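You operate a simulated robot arm through the tools that you are given. There is no shell and no other tool. Be economical: measure what you need, move in short steps, check, and stop when the job is done.

Carry out the task below with a simulated robot arm. There is one attempt and no reset: what you move stays moved.

JOB
Take the red clip and put it on top of the cooling block.

Only the result counts: the job must be done as asked and must still hold three seconds after the hand-in. Knocking over, shifting, dropping, spilling or breaking anything else fails it.

ROBOT AND FRAMES
A 6-joint arm with a two-finger parallel gripper, fixed in place. Base frame: the origin is at the foot of the arm, x ahead of it, y to its left, z up; the work surface is at about z = 0. Readings come in m, degrees, newtons and seconds.
With the tool pointing down near the work surface it reaches from about 0.16 to 0.42 m from the base axis. Its first joint turns from -66.0 to 66.0 degrees. Payload 1.57 kg.
Tool frame: the origin (TCP) lies between the finger pads and is the grasp point; the fingertips stand 0.03 m ahead of it; z points along the fingers, y is the line along which they close. The gripper opens to 0.08 m. The fingers are 0.017 m wide and 0.012 m thick; the gripper's body (0.04 by 0.082 m) begins 0.08 m behind the TCP.
Orientation is that of the tool frame in the base frame, as a unit quaternion [w, x, y, z]. With the fingers straight down and closing along the base's y, the tool's x points along the base's -x, its y along +y and its z along -z.

CONTROLS
- The arm moves only by the tool drive_tool. Its argument "steps" is a list of rows, each an object (a shift or turn left out is 0, a gripper value left out holds the last) with "delta_pos": the shift along the tool's x, y, z in m, a list of three; "yaw": the turn about the tool's z in degrees; "fingers": the opening, from 0 (shut) to 1 (fully open). In form: [{"delta_pos": [tx, ty, tz], "yaw": yaw, "fingers": fingers}, ...]. A call has 1 to 10 rows; each row shifts and turns the commanded pose from where the row before left it, along the tool's axes as they then stand. Rows are played at 5 a second. More than 0.05 m and 8.6 degrees between two rows, or a gripper value outside its range, and nothing of the call is played. Where a pose cannot be reached the arm comes as near as it can. A force on the tool above 40 N (or 10 N above the force at the start of the call, whichever is more), or a blocked arm, ends the call early, and 0.2 s more pass. The fingers move at their own pace (about 0.153 m/s each) and stop on an object; they squeeze with about 36 N. The grip force told is the motor's: it shows also when the fingers shut on nothing. Time passes only in rows, and 0.2 s behind the last, so rows that do not move let the fingers close. It gives the time, the measured TCP pose, the force on the tool (base axes), the opening and the grip force at its end, in the units of the frame above (readings bear some noise).
- Cameras (640 x 400 px; columns grow to the right, rows downward): "scene" is fixed at [0.0506, -0.3297, 0.4213]; the picture's right is [0.83, -0.56, 0.00], its down [-0.34, -0.49, -0.80] and it looks along [0.45, 0.66, -0.60] (base axes); focal length 235 px, centre (320, 200). "wrist" rides on the gripper at [0.072, -0.007, -0.122] in the tool frame; the picture's right is [0.09, 1.00, 0.00], its down [-0.84, 0.08, -0.54] and it looks along [-0.54, 0.05, 0.84] (tool axes); focal length 238 px, centre (320, 200). There is no depth. A picture from a camera that has moved, and an enlarged one, comes with that camera's place and axes in the base frame and with its lens.
- get_image(camera): a new picture of that camera. It takes no simulated time.
- zoom(camera, box): a new picture of the part [left, top, right, bottom] of that camera's present view, enlarged. It takes no simulated time.
- close_job(): hands the job in; it is judged then, once.

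Work in short steps. Places have to be worked out from the pictures, the camera data and where the tool is seen: move nearer, look again, correct. Check each grasp and each placing, and mend what went wrong. You have 90 turns and 46 pictures in all, those below and enlarged ones among them. Open the gripper and draw the arm clear of the work before you hand the job in, unless the task says otherwise; then end with one line.

The tools are called by a JSON object that holds its "fn" and its "kwargs". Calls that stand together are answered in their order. drive_tool: Moves the arm, as the interface text tells. Its arguments: {"type":"object","properties":{"steps":{"type":"array","items":{"type":"object","properties":{"delta_pos":{"type":"array","items":{"type":"number"}},"yaw":{"type":"number"},"fingers":{"type":"number"}}}}},"required":["steps"]} The other tools are called the same way: get_image (camera) takes a picture; zoom (camera, box) takes an enlarged picture of a part of a camera's view; close_job () hands the job in.

At the start:

```text
t: 0.0
tcp_pos: [0.2196, -0.0635, 0.2814]
tool_rot: [0.0, -0.001, 1.0, -0.001]
contact_force: [0.2, 1.0, 0.8]
opening: 0.0799
grasp_force: 0.1
```

scene: 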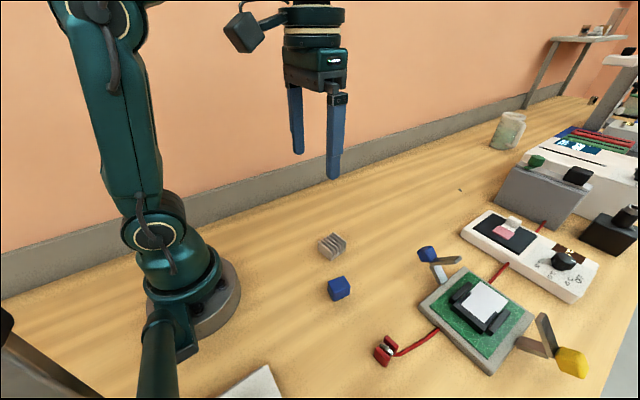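
wrist: 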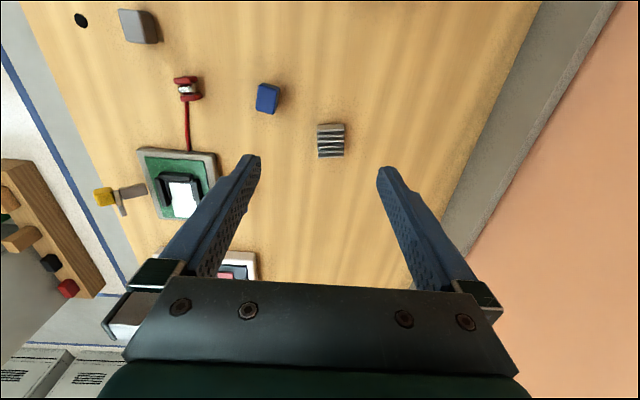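

I'll look closer at the red clip and the finned grey block, which is likely the cooling block.

{"fn": "zoom", "kwargs": {"camera": "scene", "box": [300, 220, 460, 380]}}

{"fn": "zoom", "kwargs": {"camera": "wrist", "box": [110, 50, 370, 230]}}

{"fn": "zoom", "kwargs": {"camera": "scene", "box": [400, 180, 640, 390]}}

```text
2.50 times, centred on (380, 300) of scene
camera zoom: at [0.0506, -0.3297, 0.4213], right [0.83, -0.56, 0.0], down [-0.34, -0.49, -0.8], along [0.45, 0.66, -0.6], focal length 588 px, centre (170, -50)
```

zoom: 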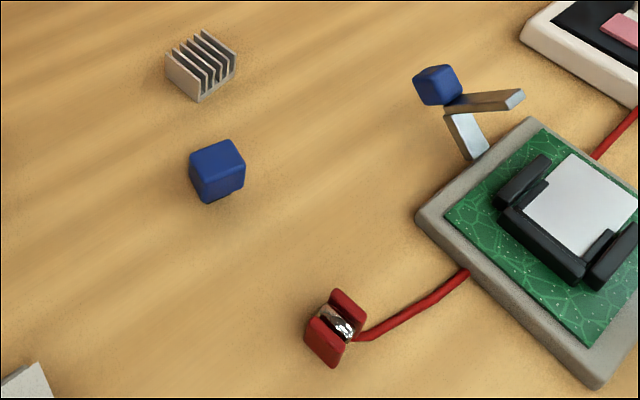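

```text
2.22 times, centred on (240, 140) of wrist
camera zoom: at [0.149, -0.0696, 0.4029], right [-0.09, 1.0, 0.0], down [0.84, 0.08, 0.54], along [0.54, 0.05, -0.84], focal length 530 px, centre (498, 333)
```

zoom: 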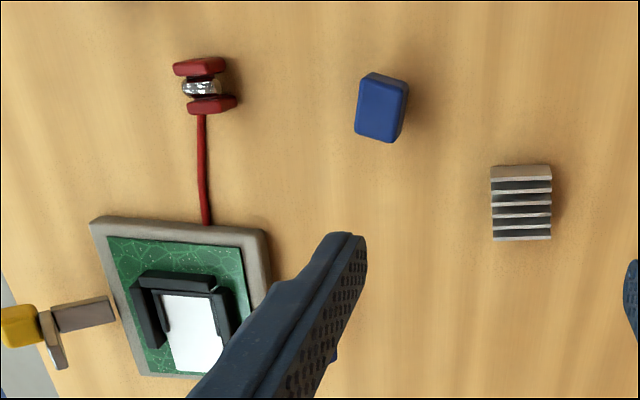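

```text
1.90 times, centred on (520, 285) of scene
camera zoom: at [0.0506, -0.3297, 0.4213], right [0.83, -0.56, 0.0], down [-0.34, -0.49, -0.8], along [0.45, 0.66, -0.6], focal length 448 px, centre (-61, 38)
```

zoom: 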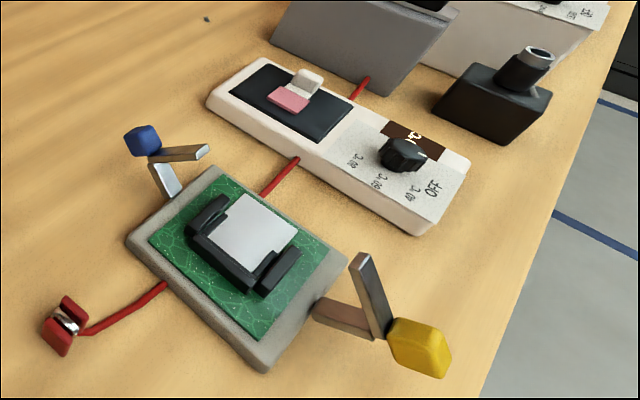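

The clip lies near (0.221, -0.261) and the finned block near (0.280, -0.043). I move above the clip at height and look again.

{"fn": "drive_tool", "kwargs": {"steps": [{"delta_pos": [0, -0.04, 0.015], "fingers": 1}, {"delta_pos": [0, -0.04, 0.015]}, {"delta_pos": [0, -0.04, 0.015]}, {"delta_pos": [0, -0.04, 0.015]}, {"delta_pos": [0, -0.037, 0.02]}, {}]}}

{"fn": "get_image", "kwargs": {"camera": "wrist"}}

```text
t: 1.4
tcp_pos: [0.221, -0.2605, 0.2003]
tool_rot: [0.0, -0.001, 1.0, 0.0]
contact_force: [-0.2, 0.9, -0.2]
opening: 0.0801
grasp_force: 0.0
```

```text
40 pictures are left
camera wrist: at [0.1493, -0.2673, 0.3216], right [-0.09, 1.0, 0.0], down [0.84, 0.08, 0.54], along [0.54, 0.05, -0.84], focal length 238 px, centre (320, 200)
```

wrist: 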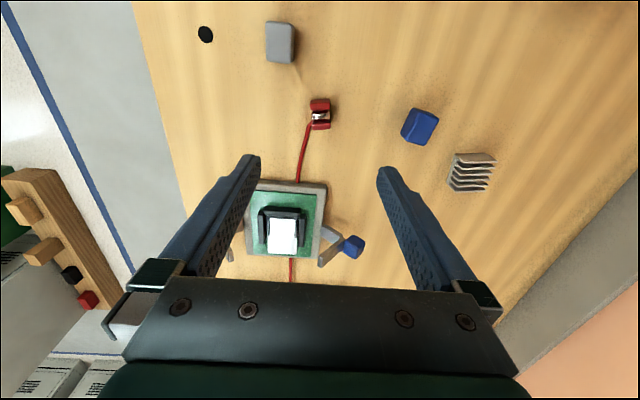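

{"fn": "zoom", "kwargs": {"camera": "wrist", "box": [270, 75, 370, 145]}}

{"fn": "zoom", "kwargs": {"camera": "scene", "box": [350, 320, 430, 380]}}

```text
5.71 times, centred on (320, 110) of wrist
camera zoom: at [0.1493, -0.2673, 0.3216], right [-0.09, 1.0, 0.0], down [0.84, 0.08, 0.54], along [0.54, 0.05, -0.84], focal length 1362 px, centre (320, 714)
```

zoom: 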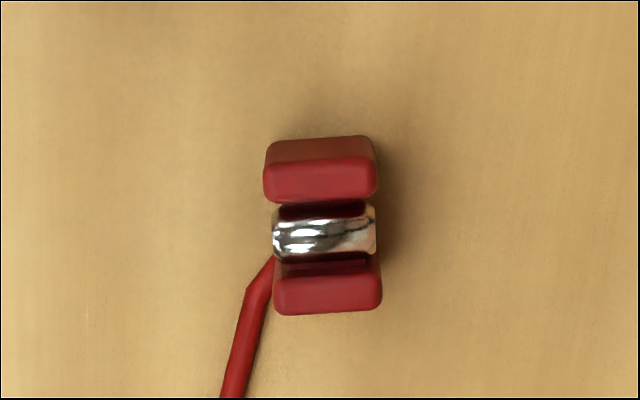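

```text
6.67 times, centred on (390, 350) of scene
camera zoom: at [0.0506, -0.3298, 0.4213], right [0.83, -0.56, 0.0], down [-0.34, -0.49, -0.8], along [0.45, 0.66, -0.6], focal length 1568 px, centre (-147, -800)
```

zoom: 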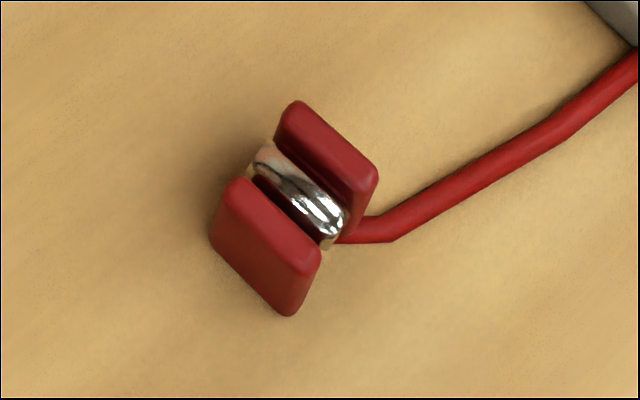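

The clip is about 31 mm long along x, 24 mm wide, and turned by roughly 8°, with the cable leaving from its -y end. I turn the tool about 81° so the fingers close on the outer red plates, clear of the cable.

{"fn": "drive_tool", "kwargs": {"steps": [{"yaw": 8.1}, {"yaw": 8.1}, {"yaw": 8.1}, {"yaw": 8.1}, {"yaw": 8.1}, {"yaw": 8.1}, {"yaw": 8.1}, {"yaw": 8.1}, {"yaw": 8.1}, {"yaw": 8.1}]}}

{"fn": "get_image", "kwargs": {"camera": "wrist"}}

```text
t: 3.6
tcp_pos: [0.2214, -0.2604, 0.2021]
tool_rot: [0.0, 0.65, 0.76, -0.001]
contact_force: [0.5, 0.7, -0.8]
opening: 0.0801
grasp_force: 0.1
```

```text
37 pictures are left
camera wrist: at [0.2035, -0.1897, 0.323], right [0.97, 0.24, 0.0], down [0.21, -0.81, 0.54], along [0.13, -0.53, -0.84], focal length 238 px, centre (320, 200)
```

wrist: 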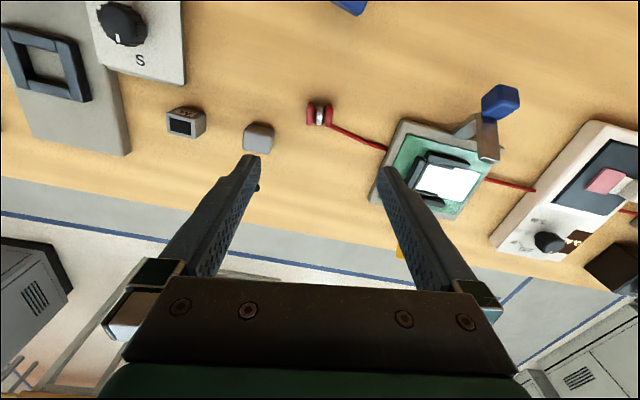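

Tool y is now along (0.99, 0.155). I narrow the fingers to ~58 mm to stay away from the grey box and descend to z≈0.11.

{"fn": "drive_tool", "kwargs": {"steps": [{"delta_pos": [0, 0, 0.03], "fingers": 0.72}, {"delta_pos": [0, 0, 0.03]}, {"delta_pos": [0, 0, 0.03]}, {}]}}

{"fn": "get_image", "kwargs": {"camera": "wrist"}}

{"fn": "zoom", "kwargs": {"camera": "scene", "box": [310, 240, 470, 400]}}

```text
t: 4.6
tcp_pos: [0.222, -0.2608, 0.1103]
tool_rot: [0.0, 0.649, 0.761, 0.001]
contact_force: [-1.0, 0.1, -0.2]
opening: 0.0576
grasp_force: 0.1
```

```text
36 pictures are left
camera wrist: at [0.2046, -0.1914, 0.231], right [0.97, 0.25, 0.0], down [0.21, -0.81, 0.54], along [0.13, -0.53, -0.84], focal length 238 px, centre (320, 200)
```

wrist: 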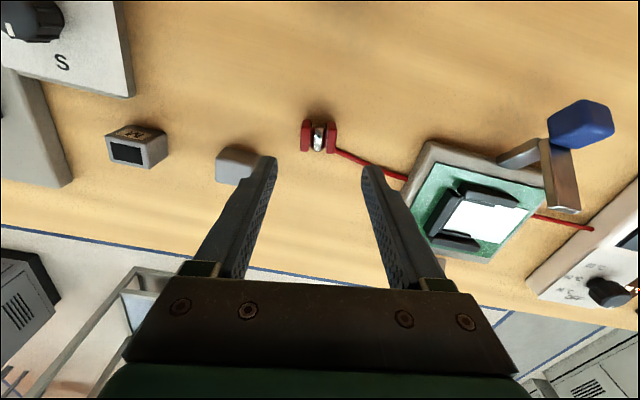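

```text
2.50 times, centred on (390, 320) of scene
camera zoom: at [0.0506, -0.3297, 0.4213], right [0.83, -0.56, 0.0], down [-0.34, -0.49, -0.8], along [0.45, 0.66, -0.6], focal length 588 px, centre (145, -100)
```

zoom: 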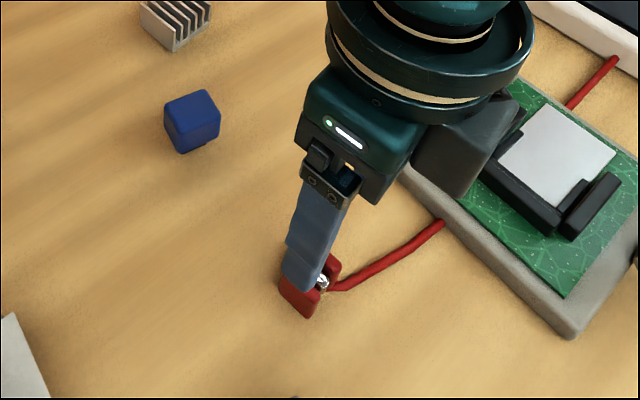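

The clip sits at about (0.2205, -0.260), centred between the fingers. I descend to just above its height and check.

{"fn": "drive_tool", "kwargs": {"steps": [{"delta_pos": [0.001, -0.001, 0.02]}, {"delta_pos": [0, 0, 0.02]}, {}]}}

{"fn": "zoom", "kwargs": {"camera": "wrist", "box": [200, 100, 440, 250]}}

{"fn": "zoom", "kwargs": {"camera": "scene", "box": [340, 310, 440, 390]}}

```text
t: 5.4
tcp_pos: [0.2208, -0.2593, 0.071]
tool_rot: [0.0, 0.648, 0.761, 0.001]
contact_force: [0.3, 0.0, 1.4]
opening: 0.0576
grasp_force: 0.0
```

```text
2.67 times, centred on (320, 175) of wrist
camera zoom: at [0.2041, -0.1897, 0.1921], right [0.97, 0.25, 0.0], down [0.21, -0.81, 0.54], along [0.13, -0.52, -0.84], focal length 636 px, centre (320, 267)
```

zoom: 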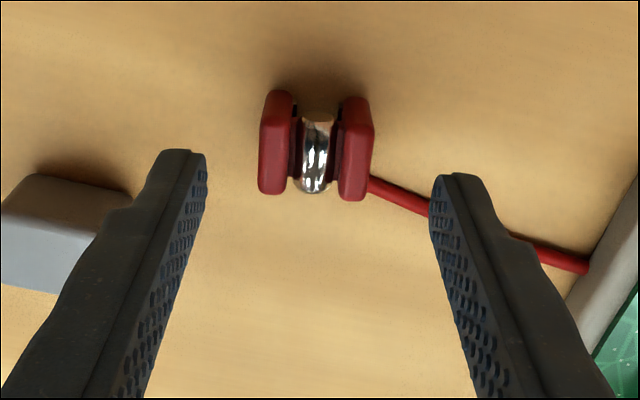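

```text
5.00 times, centred on (390, 350) of scene
camera zoom: at [0.0506, -0.3297, 0.4213], right [0.83, -0.56, 0.0], down [-0.34, -0.49, -0.8], along [0.45, 0.66, -0.6], focal length 1176 px, centre (-30, -550)
```

zoom: 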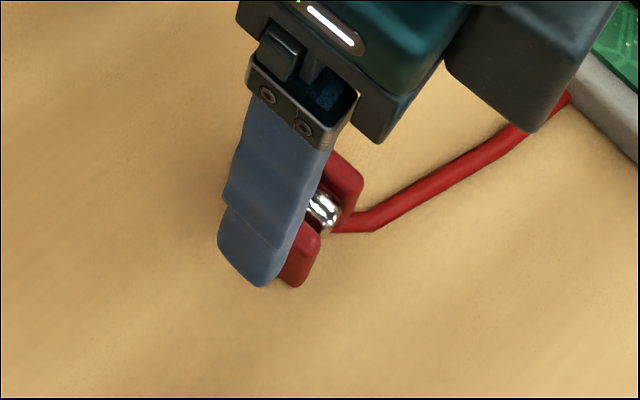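

The cable passes about 15 mm to the side of the finger centreline, so the finger clears it. I shift 2 mm away from the cable for margin and go down to TCP z≈0.037.

{"fn": "drive_tool", "kwargs": {"steps": [{"delta_pos": [0.003, -0.0012, 0.012]}, {"delta_pos": [0, 0, 0.012]}, {"delta_pos": [0, 0, 0.01]}, {}]}}

{"fn": "zoom", "kwargs": {"camera": "wrist", "box": [200, 100, 440, 250]}}

```text
t: 6.4
tcp_pos: [0.2185, -0.2575, 0.038]
tool_rot: [0.001, 0.648, 0.761, -0.001]
contact_force: [0.7, -0.3, 0.2]
opening: 0.0578
grasp_force: 0.0
```

```text
2.67 times, centred on (320, 175) of wrist
camera zoom: at [0.2009, -0.1873, 0.1595], right [0.97, 0.25, 0.0], down [0.21, -0.81, 0.54], along [0.13, -0.53, -0.84], focal length 636 px, centre (320, 267)
```

zoom: 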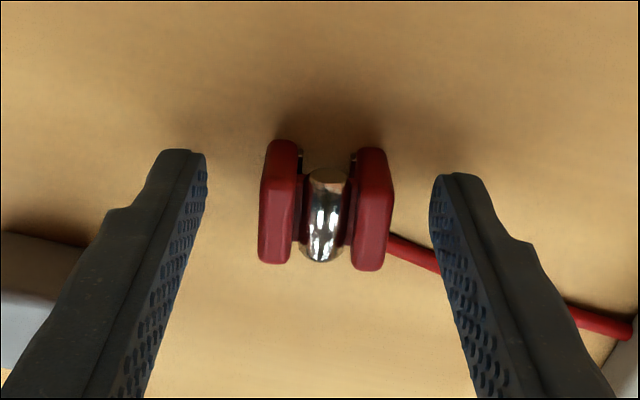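

Fingers straddle the clip, cable clear. I close.

{"fn": "drive_tool", "kwargs": {"steps": [{"fingers": 0.5}, {"fingers": 0.3}, {"fingers": 0.0}, {}, {}]}}

{"fn": "zoom", "kwargs": {"camera": "wrist", "box": [200, 100, 440, 250]}}

```text
t: 7.6
tcp_pos: [0.2186, -0.2571, 0.0382]
tool_rot: [0.0, 0.649, 0.761, 0.0]
contact_force: [0.8, 0.2, 0.3]
opening: 0.0305
grasp_force: 35.7
```

```text
2.67 times, centred on (320, 175) of wrist
camera zoom: at [0.2009, -0.1873, 0.1597], right [0.97, 0.25, 0.0], down [0.21, -0.81, 0.54], along [0.13, -0.53, -0.84], focal length 636 px, centre (320, 267)
```

zoom: 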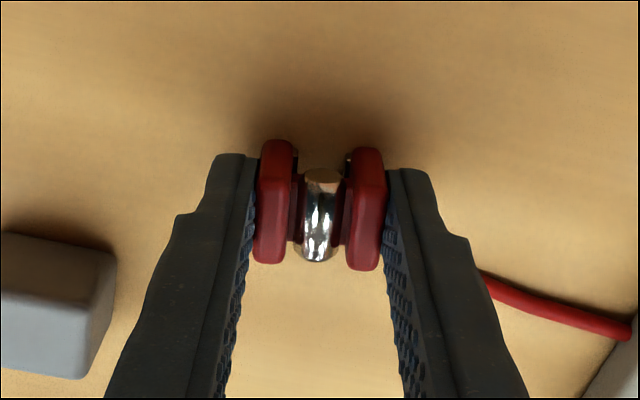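

Held at 30.5 mm. I lift a little and watch the cable.

{"fn": "drive_tool", "kwargs": {"steps": [{"delta_pos": [0, 0, -0.015]}, {"delta_pos": [0, 0, -0.015]}, {"delta_pos": [0, 0, -0.015]}, {}]}}

{"fn": "get_image", "kwargs": {"camera": "scene"}}

```text
t: 8.6
tcp_pos: [0.2185, -0.2575, 0.0834]
tool_rot: [0.0, 0.649, 0.761, 0.0]
contact_force: [0.1, 0.5, 0.3]
opening: 0.0305
grasp_force: 36.2
```

```text
30 pictures are left
```

scene: 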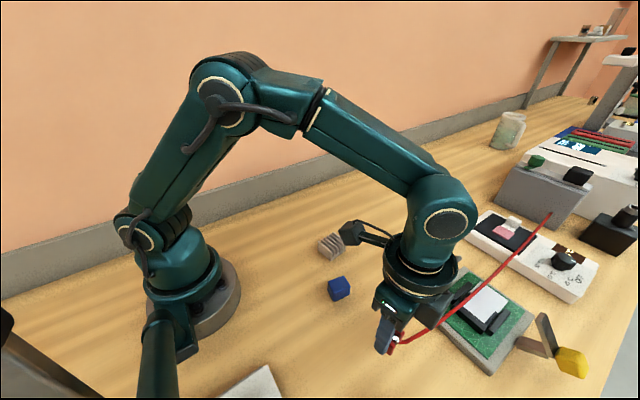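

The clip is in hand, and its cable runs in a line over the board to the grey supply. I'll raise a bit more so the cable clears the levers, then check forces and the cable up close.

{"fn": "drive_tool", "kwargs": {"steps": [{"delta_pos": [0, 0, -0.02]}, {"delta_pos": [0, 0, -0.02]}, {"delta_pos": [0, 0, -0.02]}, {}]}}

{"fn": "zoom", "kwargs": {"camera": "scene", "box": [350, 170, 640, 380]}}

```text
t: 9.6
tcp_pos: [0.2171, -0.2567, 0.1425]
tool_rot: [0.0, 0.649, 0.761, 0.0]
contact_force: [-0.9, -0.1, -0.3]
opening: 0.0304
grasp_force: 35.6
```

```text
1.90 times, centred on (495, 275) of scene
camera zoom: at [0.0506, -0.3297, 0.4213], right [0.83, -0.56, 0.0], down [-0.34, -0.49, -0.8], along [0.45, 0.66, -0.6], focal length 448 px, centre (-13, 57)
```

zoom: 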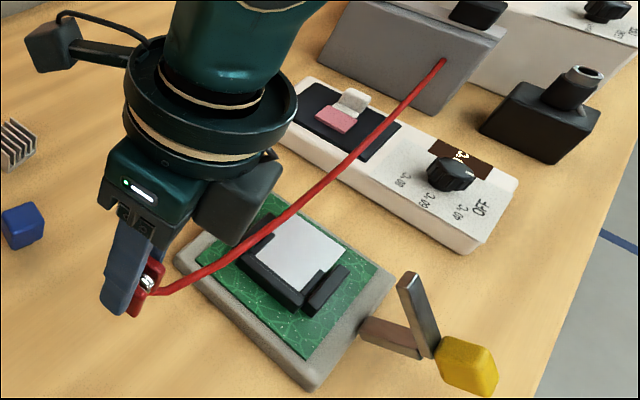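

No load from the cable. I lift to ~0.2 and turn back so the clip's plates will lie across the fins with the cable leaving toward +x, while moving toward the block slowly.

{"fn": "drive_tool", "kwargs": {"steps": [{"delta_pos": [0, 0, -0.03]}, {"delta_pos": [0, 0, -0.03]}, {"yaw": -8}, {"yaw": -8}, {"yaw": -8}, {"yaw": -8}, {"yaw": -8}, {}]}}

{"fn": "drive_tool", "kwargs": {"steps": [{"yaw": -8}, {"yaw": -8}, {"yaw": -8}, {"yaw": -8}, {"yaw": -8.3}, {}]}}

{"fn": "get_image", "kwargs": {"camera": "scene"}}

```text
t: 11.4
tcp_pos: [0.2185, -0.256, 0.2016]
tool_rot: [0.0, 0.349, 0.937, 0.0]
contact_force: [0.4, -0.2, -0.7]
opening: 0.0306
grasp_force: 36.2
```

```text
t: 12.8
tcp_pos: [0.2175, -0.2558, 0.2021]
tool_rot: [0.0, 0.004, 1.0, 0.0]
contact_force: [0.7, -0.1, -0.3]
opening: 0.0307
grasp_force: 36.1
```

```text
28 pictures are left
```

scene: 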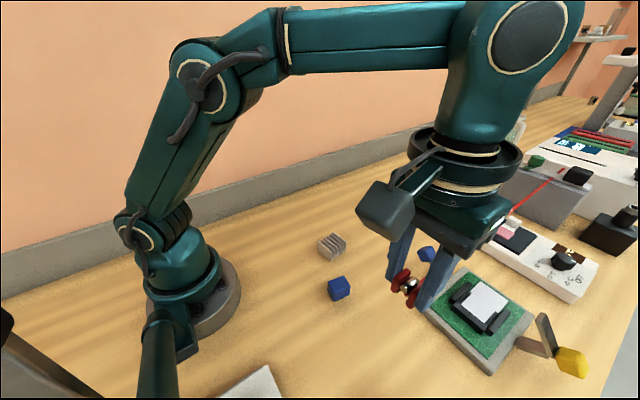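

Still no cable load. I now carry it toward the block in two stages, watching the force.

{"fn": "drive_tool", "kwargs": {"steps": [{"delta_pos": [-0.01, 0.035, 0]}, {"delta_pos": [-0.01, 0.035, 0]}, {"delta_pos": [-0.01, 0.035, 0]}, {}]}}

{"fn": "get_image", "kwargs": {"camera": "scene"}}

```text
t: 13.8
tcp_pos: [0.2475, -0.1518, 0.203]
tool_rot: [0.001, 0.006, 1.0, 0.001]
contact_force: [-0.1, -0.4, 0.4]
opening: 0.0308
grasp_force: 36.3
```

```text
27 pictures are left
```

scene: 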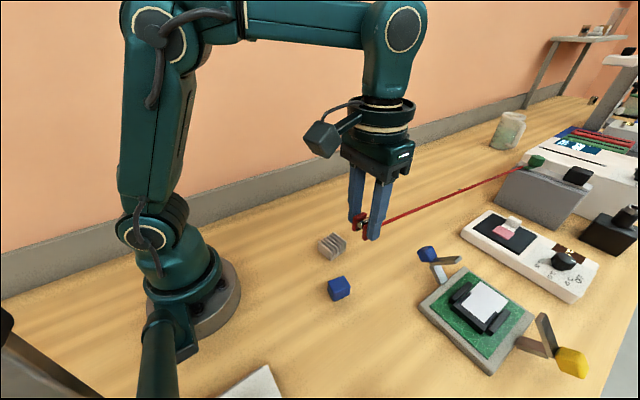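

Everything else is still in place and the force is nil; I continue to above the block.

{"fn": "drive_tool", "kwargs": {"steps": [{"delta_pos": [-0.01, 0.035, 0]}, {"delta_pos": [-0.01, 0.035, 0]}, {"delta_pos": [-0.01, 0.035, 0.02]}, {"delta_pos": [0, 0, 0.03]}, {}]}}

{"fn": "get_image", "kwargs": {"camera": "wrist"}}

{"fn": "zoom", "kwargs": {"camera": "scene", "box": [280, 140, 440, 300]}}

```text
t: 15.0
tcp_pos: [0.2824, -0.046, 0.1515]
tool_rot: [0.001, 0.005, 1.0, 0.0]
contact_force: [-0.4, 0.3, -0.2]
opening: 0.0309
grasp_force: 35.9
```

```text
26 pictures are left
camera wrist: at [0.2094, -0.0525, 0.2727], right [-0.08, 1.0, 0.0], down [0.84, 0.07, 0.54], along [0.54, 0.04, -0.84], focal length 238 px, centre (320, 200)
```

wrist: 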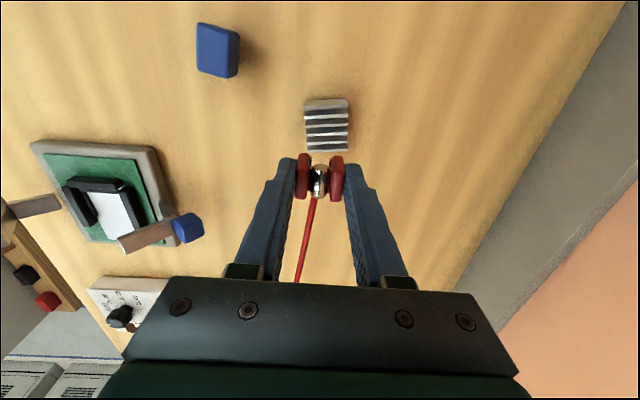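

```text
2.50 times, centred on (360, 220) of scene
camera zoom: at [0.0506, -0.3297, 0.4213], right [0.83, -0.56, 0.0], down [-0.34, -0.49, -0.8], along [0.45, 0.66, -0.6], focal length 588 px, centre (220, 150)
```

zoom: 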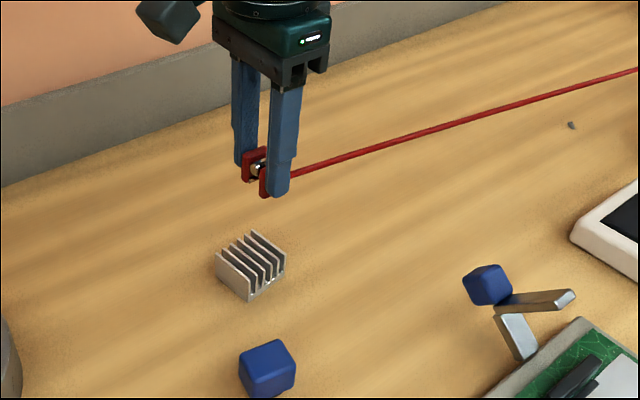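

I zoom in on the block to measure its top and height.

{"fn": "zoom", "kwargs": {"camera": "wrist", "box": [270, 80, 390, 155]}}

{"fn": "zoom", "kwargs": {"camera": "scene", "box": [300, 210, 364, 274]}}

```text
5.33 times, centred on (330, 118) of wrist
camera zoom: at [0.2094, -0.0525, 0.2727], right [-0.08, 1.0, 0.0], down [0.84, 0.07, 0.54], along [0.54, 0.04, -0.84], focal length 1271 px, centre (267, 640)
```

zoom: 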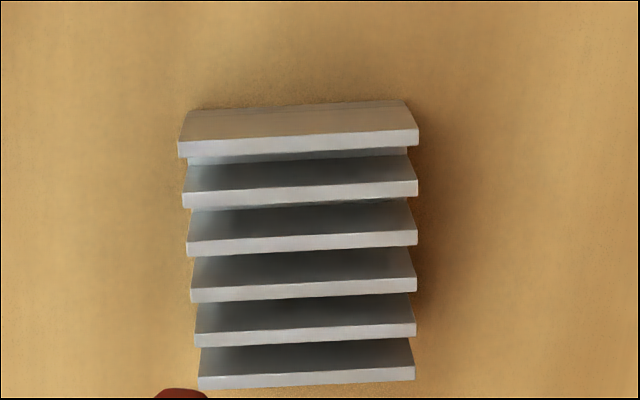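

```text
6.25 times, centred on (332, 242) of scene
camera zoom: at [0.0506, -0.3297, 0.4213], right [0.83, -0.56, 0.0], down [-0.34, -0.49, -0.8], along [0.45, 0.66, -0.6], focal length 1470 px, centre (245, -62)
```

zoom: 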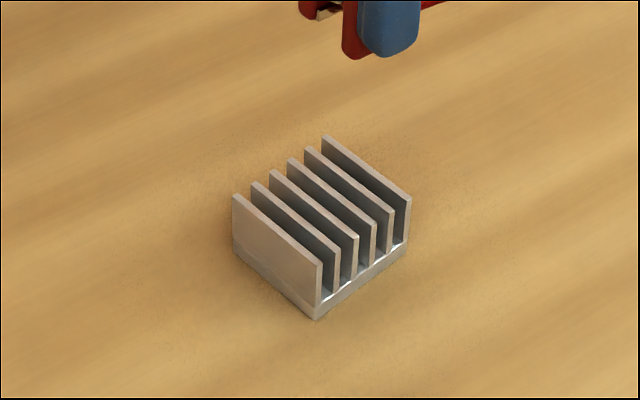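

The block spans x 0.257–0.305, centred at (0.281, -0.0415), top ≈ 0.028, and turned about 8° CCW. I align to it and descend to leave ~15 mm clearance.

{"fn": "drive_tool", "kwargs": {"steps": [{"delta_pos": [0.004, 0.0045, 0]}, {"yaw": -7}, {"delta_pos": [0, 0, 0.025]}, {"delta_pos": [0, 0, 0.025]}, {"delta_pos": [0, 0, 0.02]}, {}]}}

{"fn": "zoom", "kwargs": {"camera": "wrist", "box": [240, 90, 400, 210]}}

{"fn": "zoom", "kwargs": {"camera": "scene", "box": [290, 190, 386, 274]}}

```text
t: 16.4
tcp_pos: [0.2763, -0.0425, 0.0827]
tool_rot: [0.001, -0.056, 0.998, 0.0]
contact_force: [0.3, 0.0, -1.2]
opening: 0.031
grasp_force: 36.4
```

```text
3.33 times, centred on (320, 150) of wrist
camera zoom: at [0.2063, -0.0576, 0.2039], right [-0.2, 0.98, 0.0], down [0.82, 0.17, 0.54], along [0.53, 0.11, -0.84], focal length 794 px, centre (320, 367)
```

zoom: 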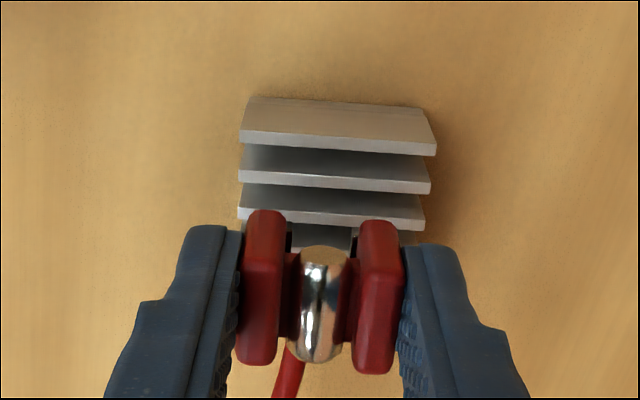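

```text
4.76 times, centred on (338, 232) of scene
camera zoom: at [0.0506, -0.3297, 0.4213], right [0.83, -0.56, 0.0], down [-0.34, -0.49, -0.8], along [0.45, 0.66, -0.6], focal length 1120 px, centre (234, 48)
```

zoom: 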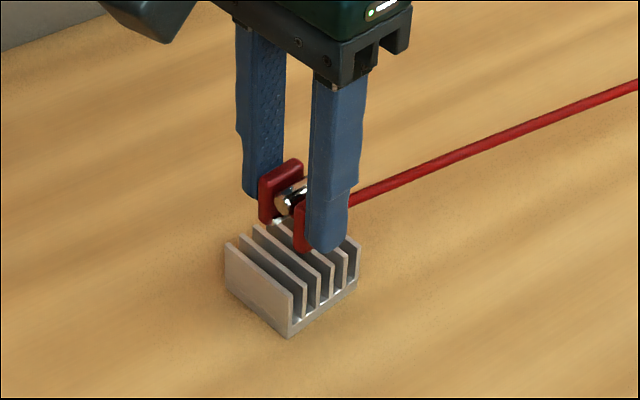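

Alignment looks good; I nudge 2 mm in x and go down to just above the expected contact.

{"fn": "drive_tool", "kwargs": {"steps": [{"delta_pos": [-0.002, 0.001, 0.006]}, {"delta_pos": [0, 0, 0.005]}, {}, {"delta_pos": [0, 0, 0.002]}, {}]}}

{"fn": "zoom", "kwargs": {"camera": "scene", "box": [290, 190, 386, 274]}}

```text
t: 17.6
tcp_pos: [0.2785, -0.0415, 0.0706]
tool_rot: [0.0, -0.056, 0.998, 0.0]
contact_force: [-0.4, -0.6, -0.8]
opening: 0.0306
grasp_force: 35.6
```

```text
4.76 times, centred on (338, 232) of scene
camera zoom: at [0.0506, -0.3297, 0.4213], right [0.83, -0.56, 0.0], down [-0.34, -0.49, -0.8], along [0.45, 0.66, -0.6], focal length 1120 px, centre (234, 48)
```

zoom: 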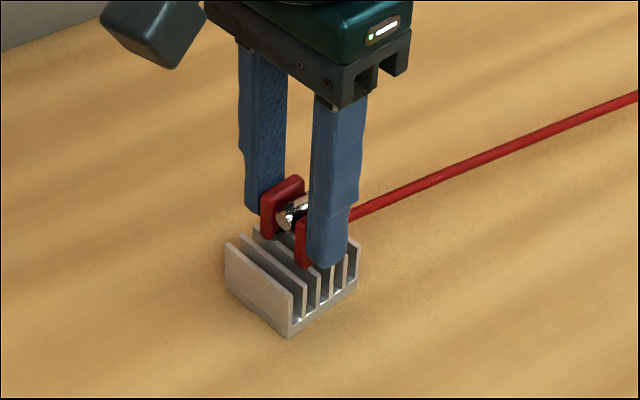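

No contact yet. I lower in 1 mm steps while watching the vertical force.

{"fn": "drive_tool", "kwargs": {"steps": [{"delta_pos": [0, 0, 0.001]}, {"delta_pos": [0, 0, 0.001]}, {}]}}

{"fn": "drive_tool", "kwargs": {"steps": [{"delta_pos": [0, 0, 0.001]}, {"delta_pos": [0, 0, 0.001]}, {}]}}

```text
t: 18.4
tcp_pos: [0.2795, -0.0414, 0.0684]
tool_rot: [0.001, -0.056, 0.998, 0.0]
contact_force: [-0.5, -1.1, 5.6]
opening: 0.0308
grasp_force: 36.1
```

```text
t: 19.2
tcp_pos: [0.2789, -0.041, 0.0643]
tool_rot: [0.003, -0.056, 0.998, -0.001]
contact_force: [-0.2, -1.8, 34.6]
opening: 0.0306
grasp_force: 36.2
```

Contact was at about z=0.068 and I'm now pressing 35 N; I back off until the force is light.

{"fn": "drive_tool", "kwargs": {"steps": [{"delta_pos": [0, 0, -0.001]}, {"delta_pos": [0, 0, -0.0005]}, {}]}}

{"fn": "zoom", "kwargs": {"camera": "scene", "box": [290, 190, 386, 274]}}

{"fn": "zoom", "kwargs": {"camera": "wrist", "box": [240, 90, 400, 210]}}

```text
t: 20.0
tcp_pos: [0.277, -0.0405, 0.0674]
tool_rot: [-0.001, -0.056, 0.998, 0.001]
contact_force: [2.9, 0.7, 8.3]
opening: 0.0307
grasp_force: 36.2
```

```text
4.76 times, centred on (338, 232) of scene
camera zoom: at [0.0506, -0.3297, 0.4213], right [0.83, -0.56, 0.0], down [-0.34, -0.49, -0.8], along [0.45, 0.66, -0.6], focal length 1120 px, centre (234, 48)
```

zoom: 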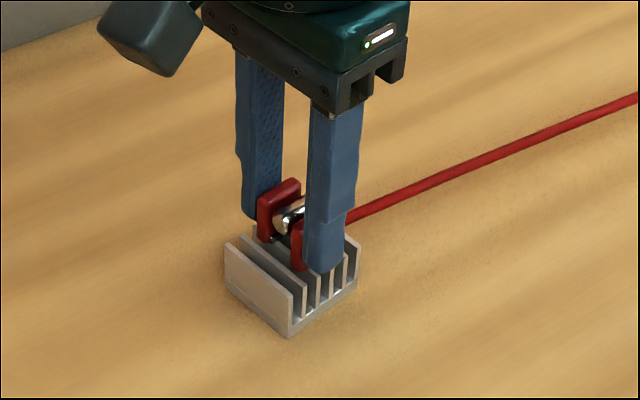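

```text
3.33 times, centred on (320, 150) of wrist
camera zoom: at [0.2079, -0.0553, 0.1877], right [-0.2, 0.98, 0.0], down [0.82, 0.17, 0.54], along [0.53, 0.11, -0.84], focal length 794 px, centre (320, 367)
```

zoom: 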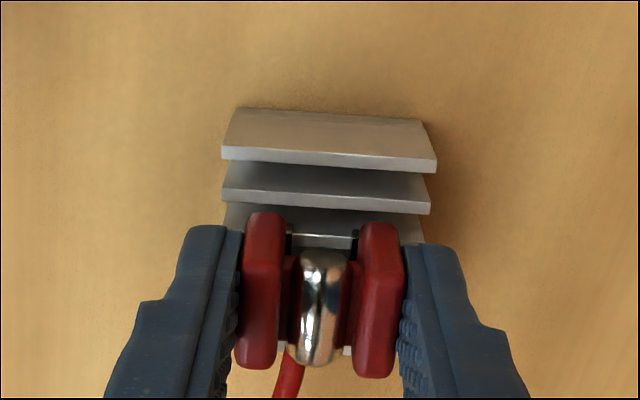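

Clip is seated on the fins with ~8 N. I open gradually.

{"fn": "drive_tool", "kwargs": {"steps": [{"delta_pos": [0, 0, -0.0003], "fingers": 0.36}, {"fingers": 0.4}, {"fingers": 0.45}, {"fingers": 0.55}, {}]}}

{"fn": "zoom", "kwargs": {"camera": "scene", "box": [290, 190, 386, 274]}}

{"fn": "zoom", "kwargs": {"camera": "wrist", "box": [240, 90, 400, 210]}}

```text
t: 21.2
tcp_pos: [0.2786, -0.0418, 0.0676]
tool_rot: [0.001, -0.056, 0.998, 0.0]
contact_force: [0.5, 0.1, 0.2]
opening: 0.044
grasp_force: 0.1
```

```text
4.76 times, centred on (338, 232) of scene
camera zoom: at [0.0506, -0.3297, 0.4213], right [0.83, -0.56, 0.0], down [-0.34, -0.49, -0.8], along [0.45, 0.66, -0.6], focal length 1120 px, centre (234, 48)
```

zoom: 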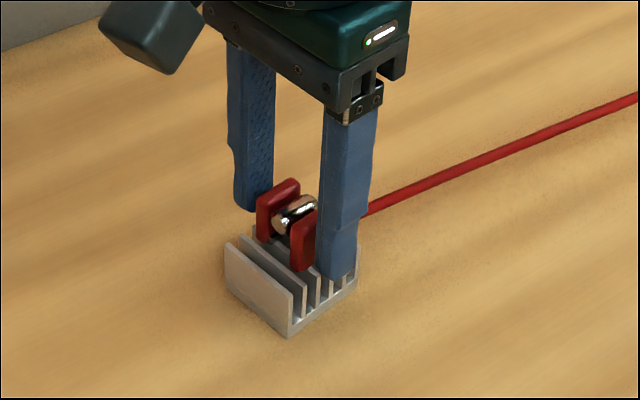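

```text
3.33 times, centred on (320, 150) of wrist
camera zoom: at [0.2085, -0.0553, 0.1886], right [-0.2, 0.98, 0.0], down [0.82, 0.17, 0.54], along [0.53, 0.11, -0.84], focal length 794 px, centre (320, 367)
```

zoom: 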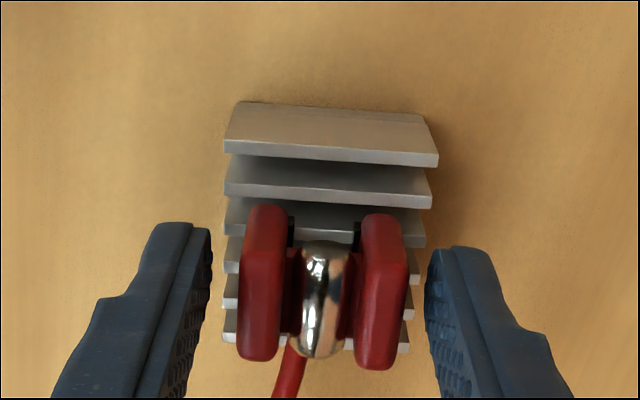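

The clip rests on the block, well within its outline. I draw straight up.

{"fn": "drive_tool", "kwargs": {"steps": [{"delta_pos": [0, 0, -0.01]}, {"delta_pos": [0, 0, -0.03]}, {"delta_pos": [0, 0, -0.04]}, {"delta_pos": [0, 0, -0.04]}, {"delta_pos": [0.02, 0, -0.03], "fingers": 1}, {}, {}, {}, {}, {}]}}

{"fn": "get_image", "kwargs": {"camera": "scene"}}

{"fn": "zoom", "kwargs": {"camera": "scene", "box": [290, 190, 386, 274]}}

```text
t: 23.4
tcp_pos: [0.2572, -0.0429, 0.2162]
tool_rot: [0.0, -0.056, 0.998, -0.001]
contact_force: [0.4, -0.4, 0.5]
opening: 0.0801
grasp_force: 0.1
```

```text
15 pictures are left
```

scene: 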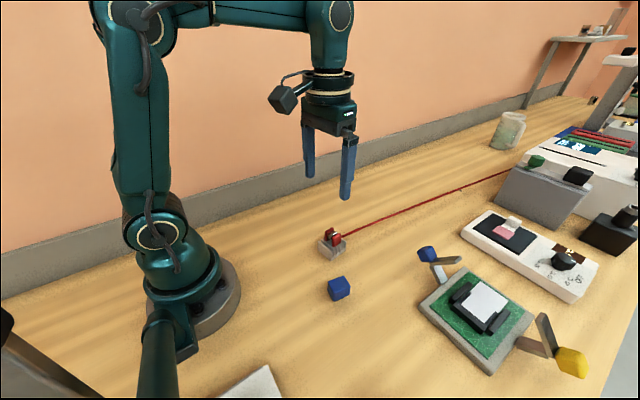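

```text
4.76 times, centred on (338, 232) of scene
camera zoom: at [0.0506, -0.3297, 0.4213], right [0.83, -0.56, 0.0], down [-0.34, -0.49, -0.8], along [0.45, 0.66, -0.6], focal length 1120 px, centre (234, 48)
```

zoom: 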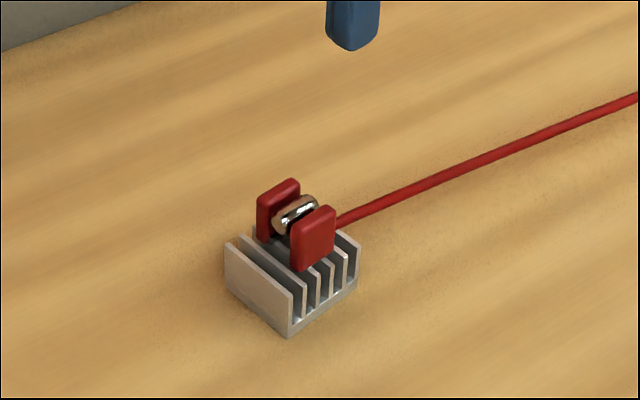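

The clip is sitting still on the block about two seconds after release. Nothing else has moved, the gripper is open and the arm is clear, so I hand the job in.

{"fn": "close_job", "kwargs": {}}

```text
The job is handed in.
```

The red clip is resting on top of the cooling block (the finned grey block), nothing else was moved, and the job is handed in with the gripper open and the arm clear.
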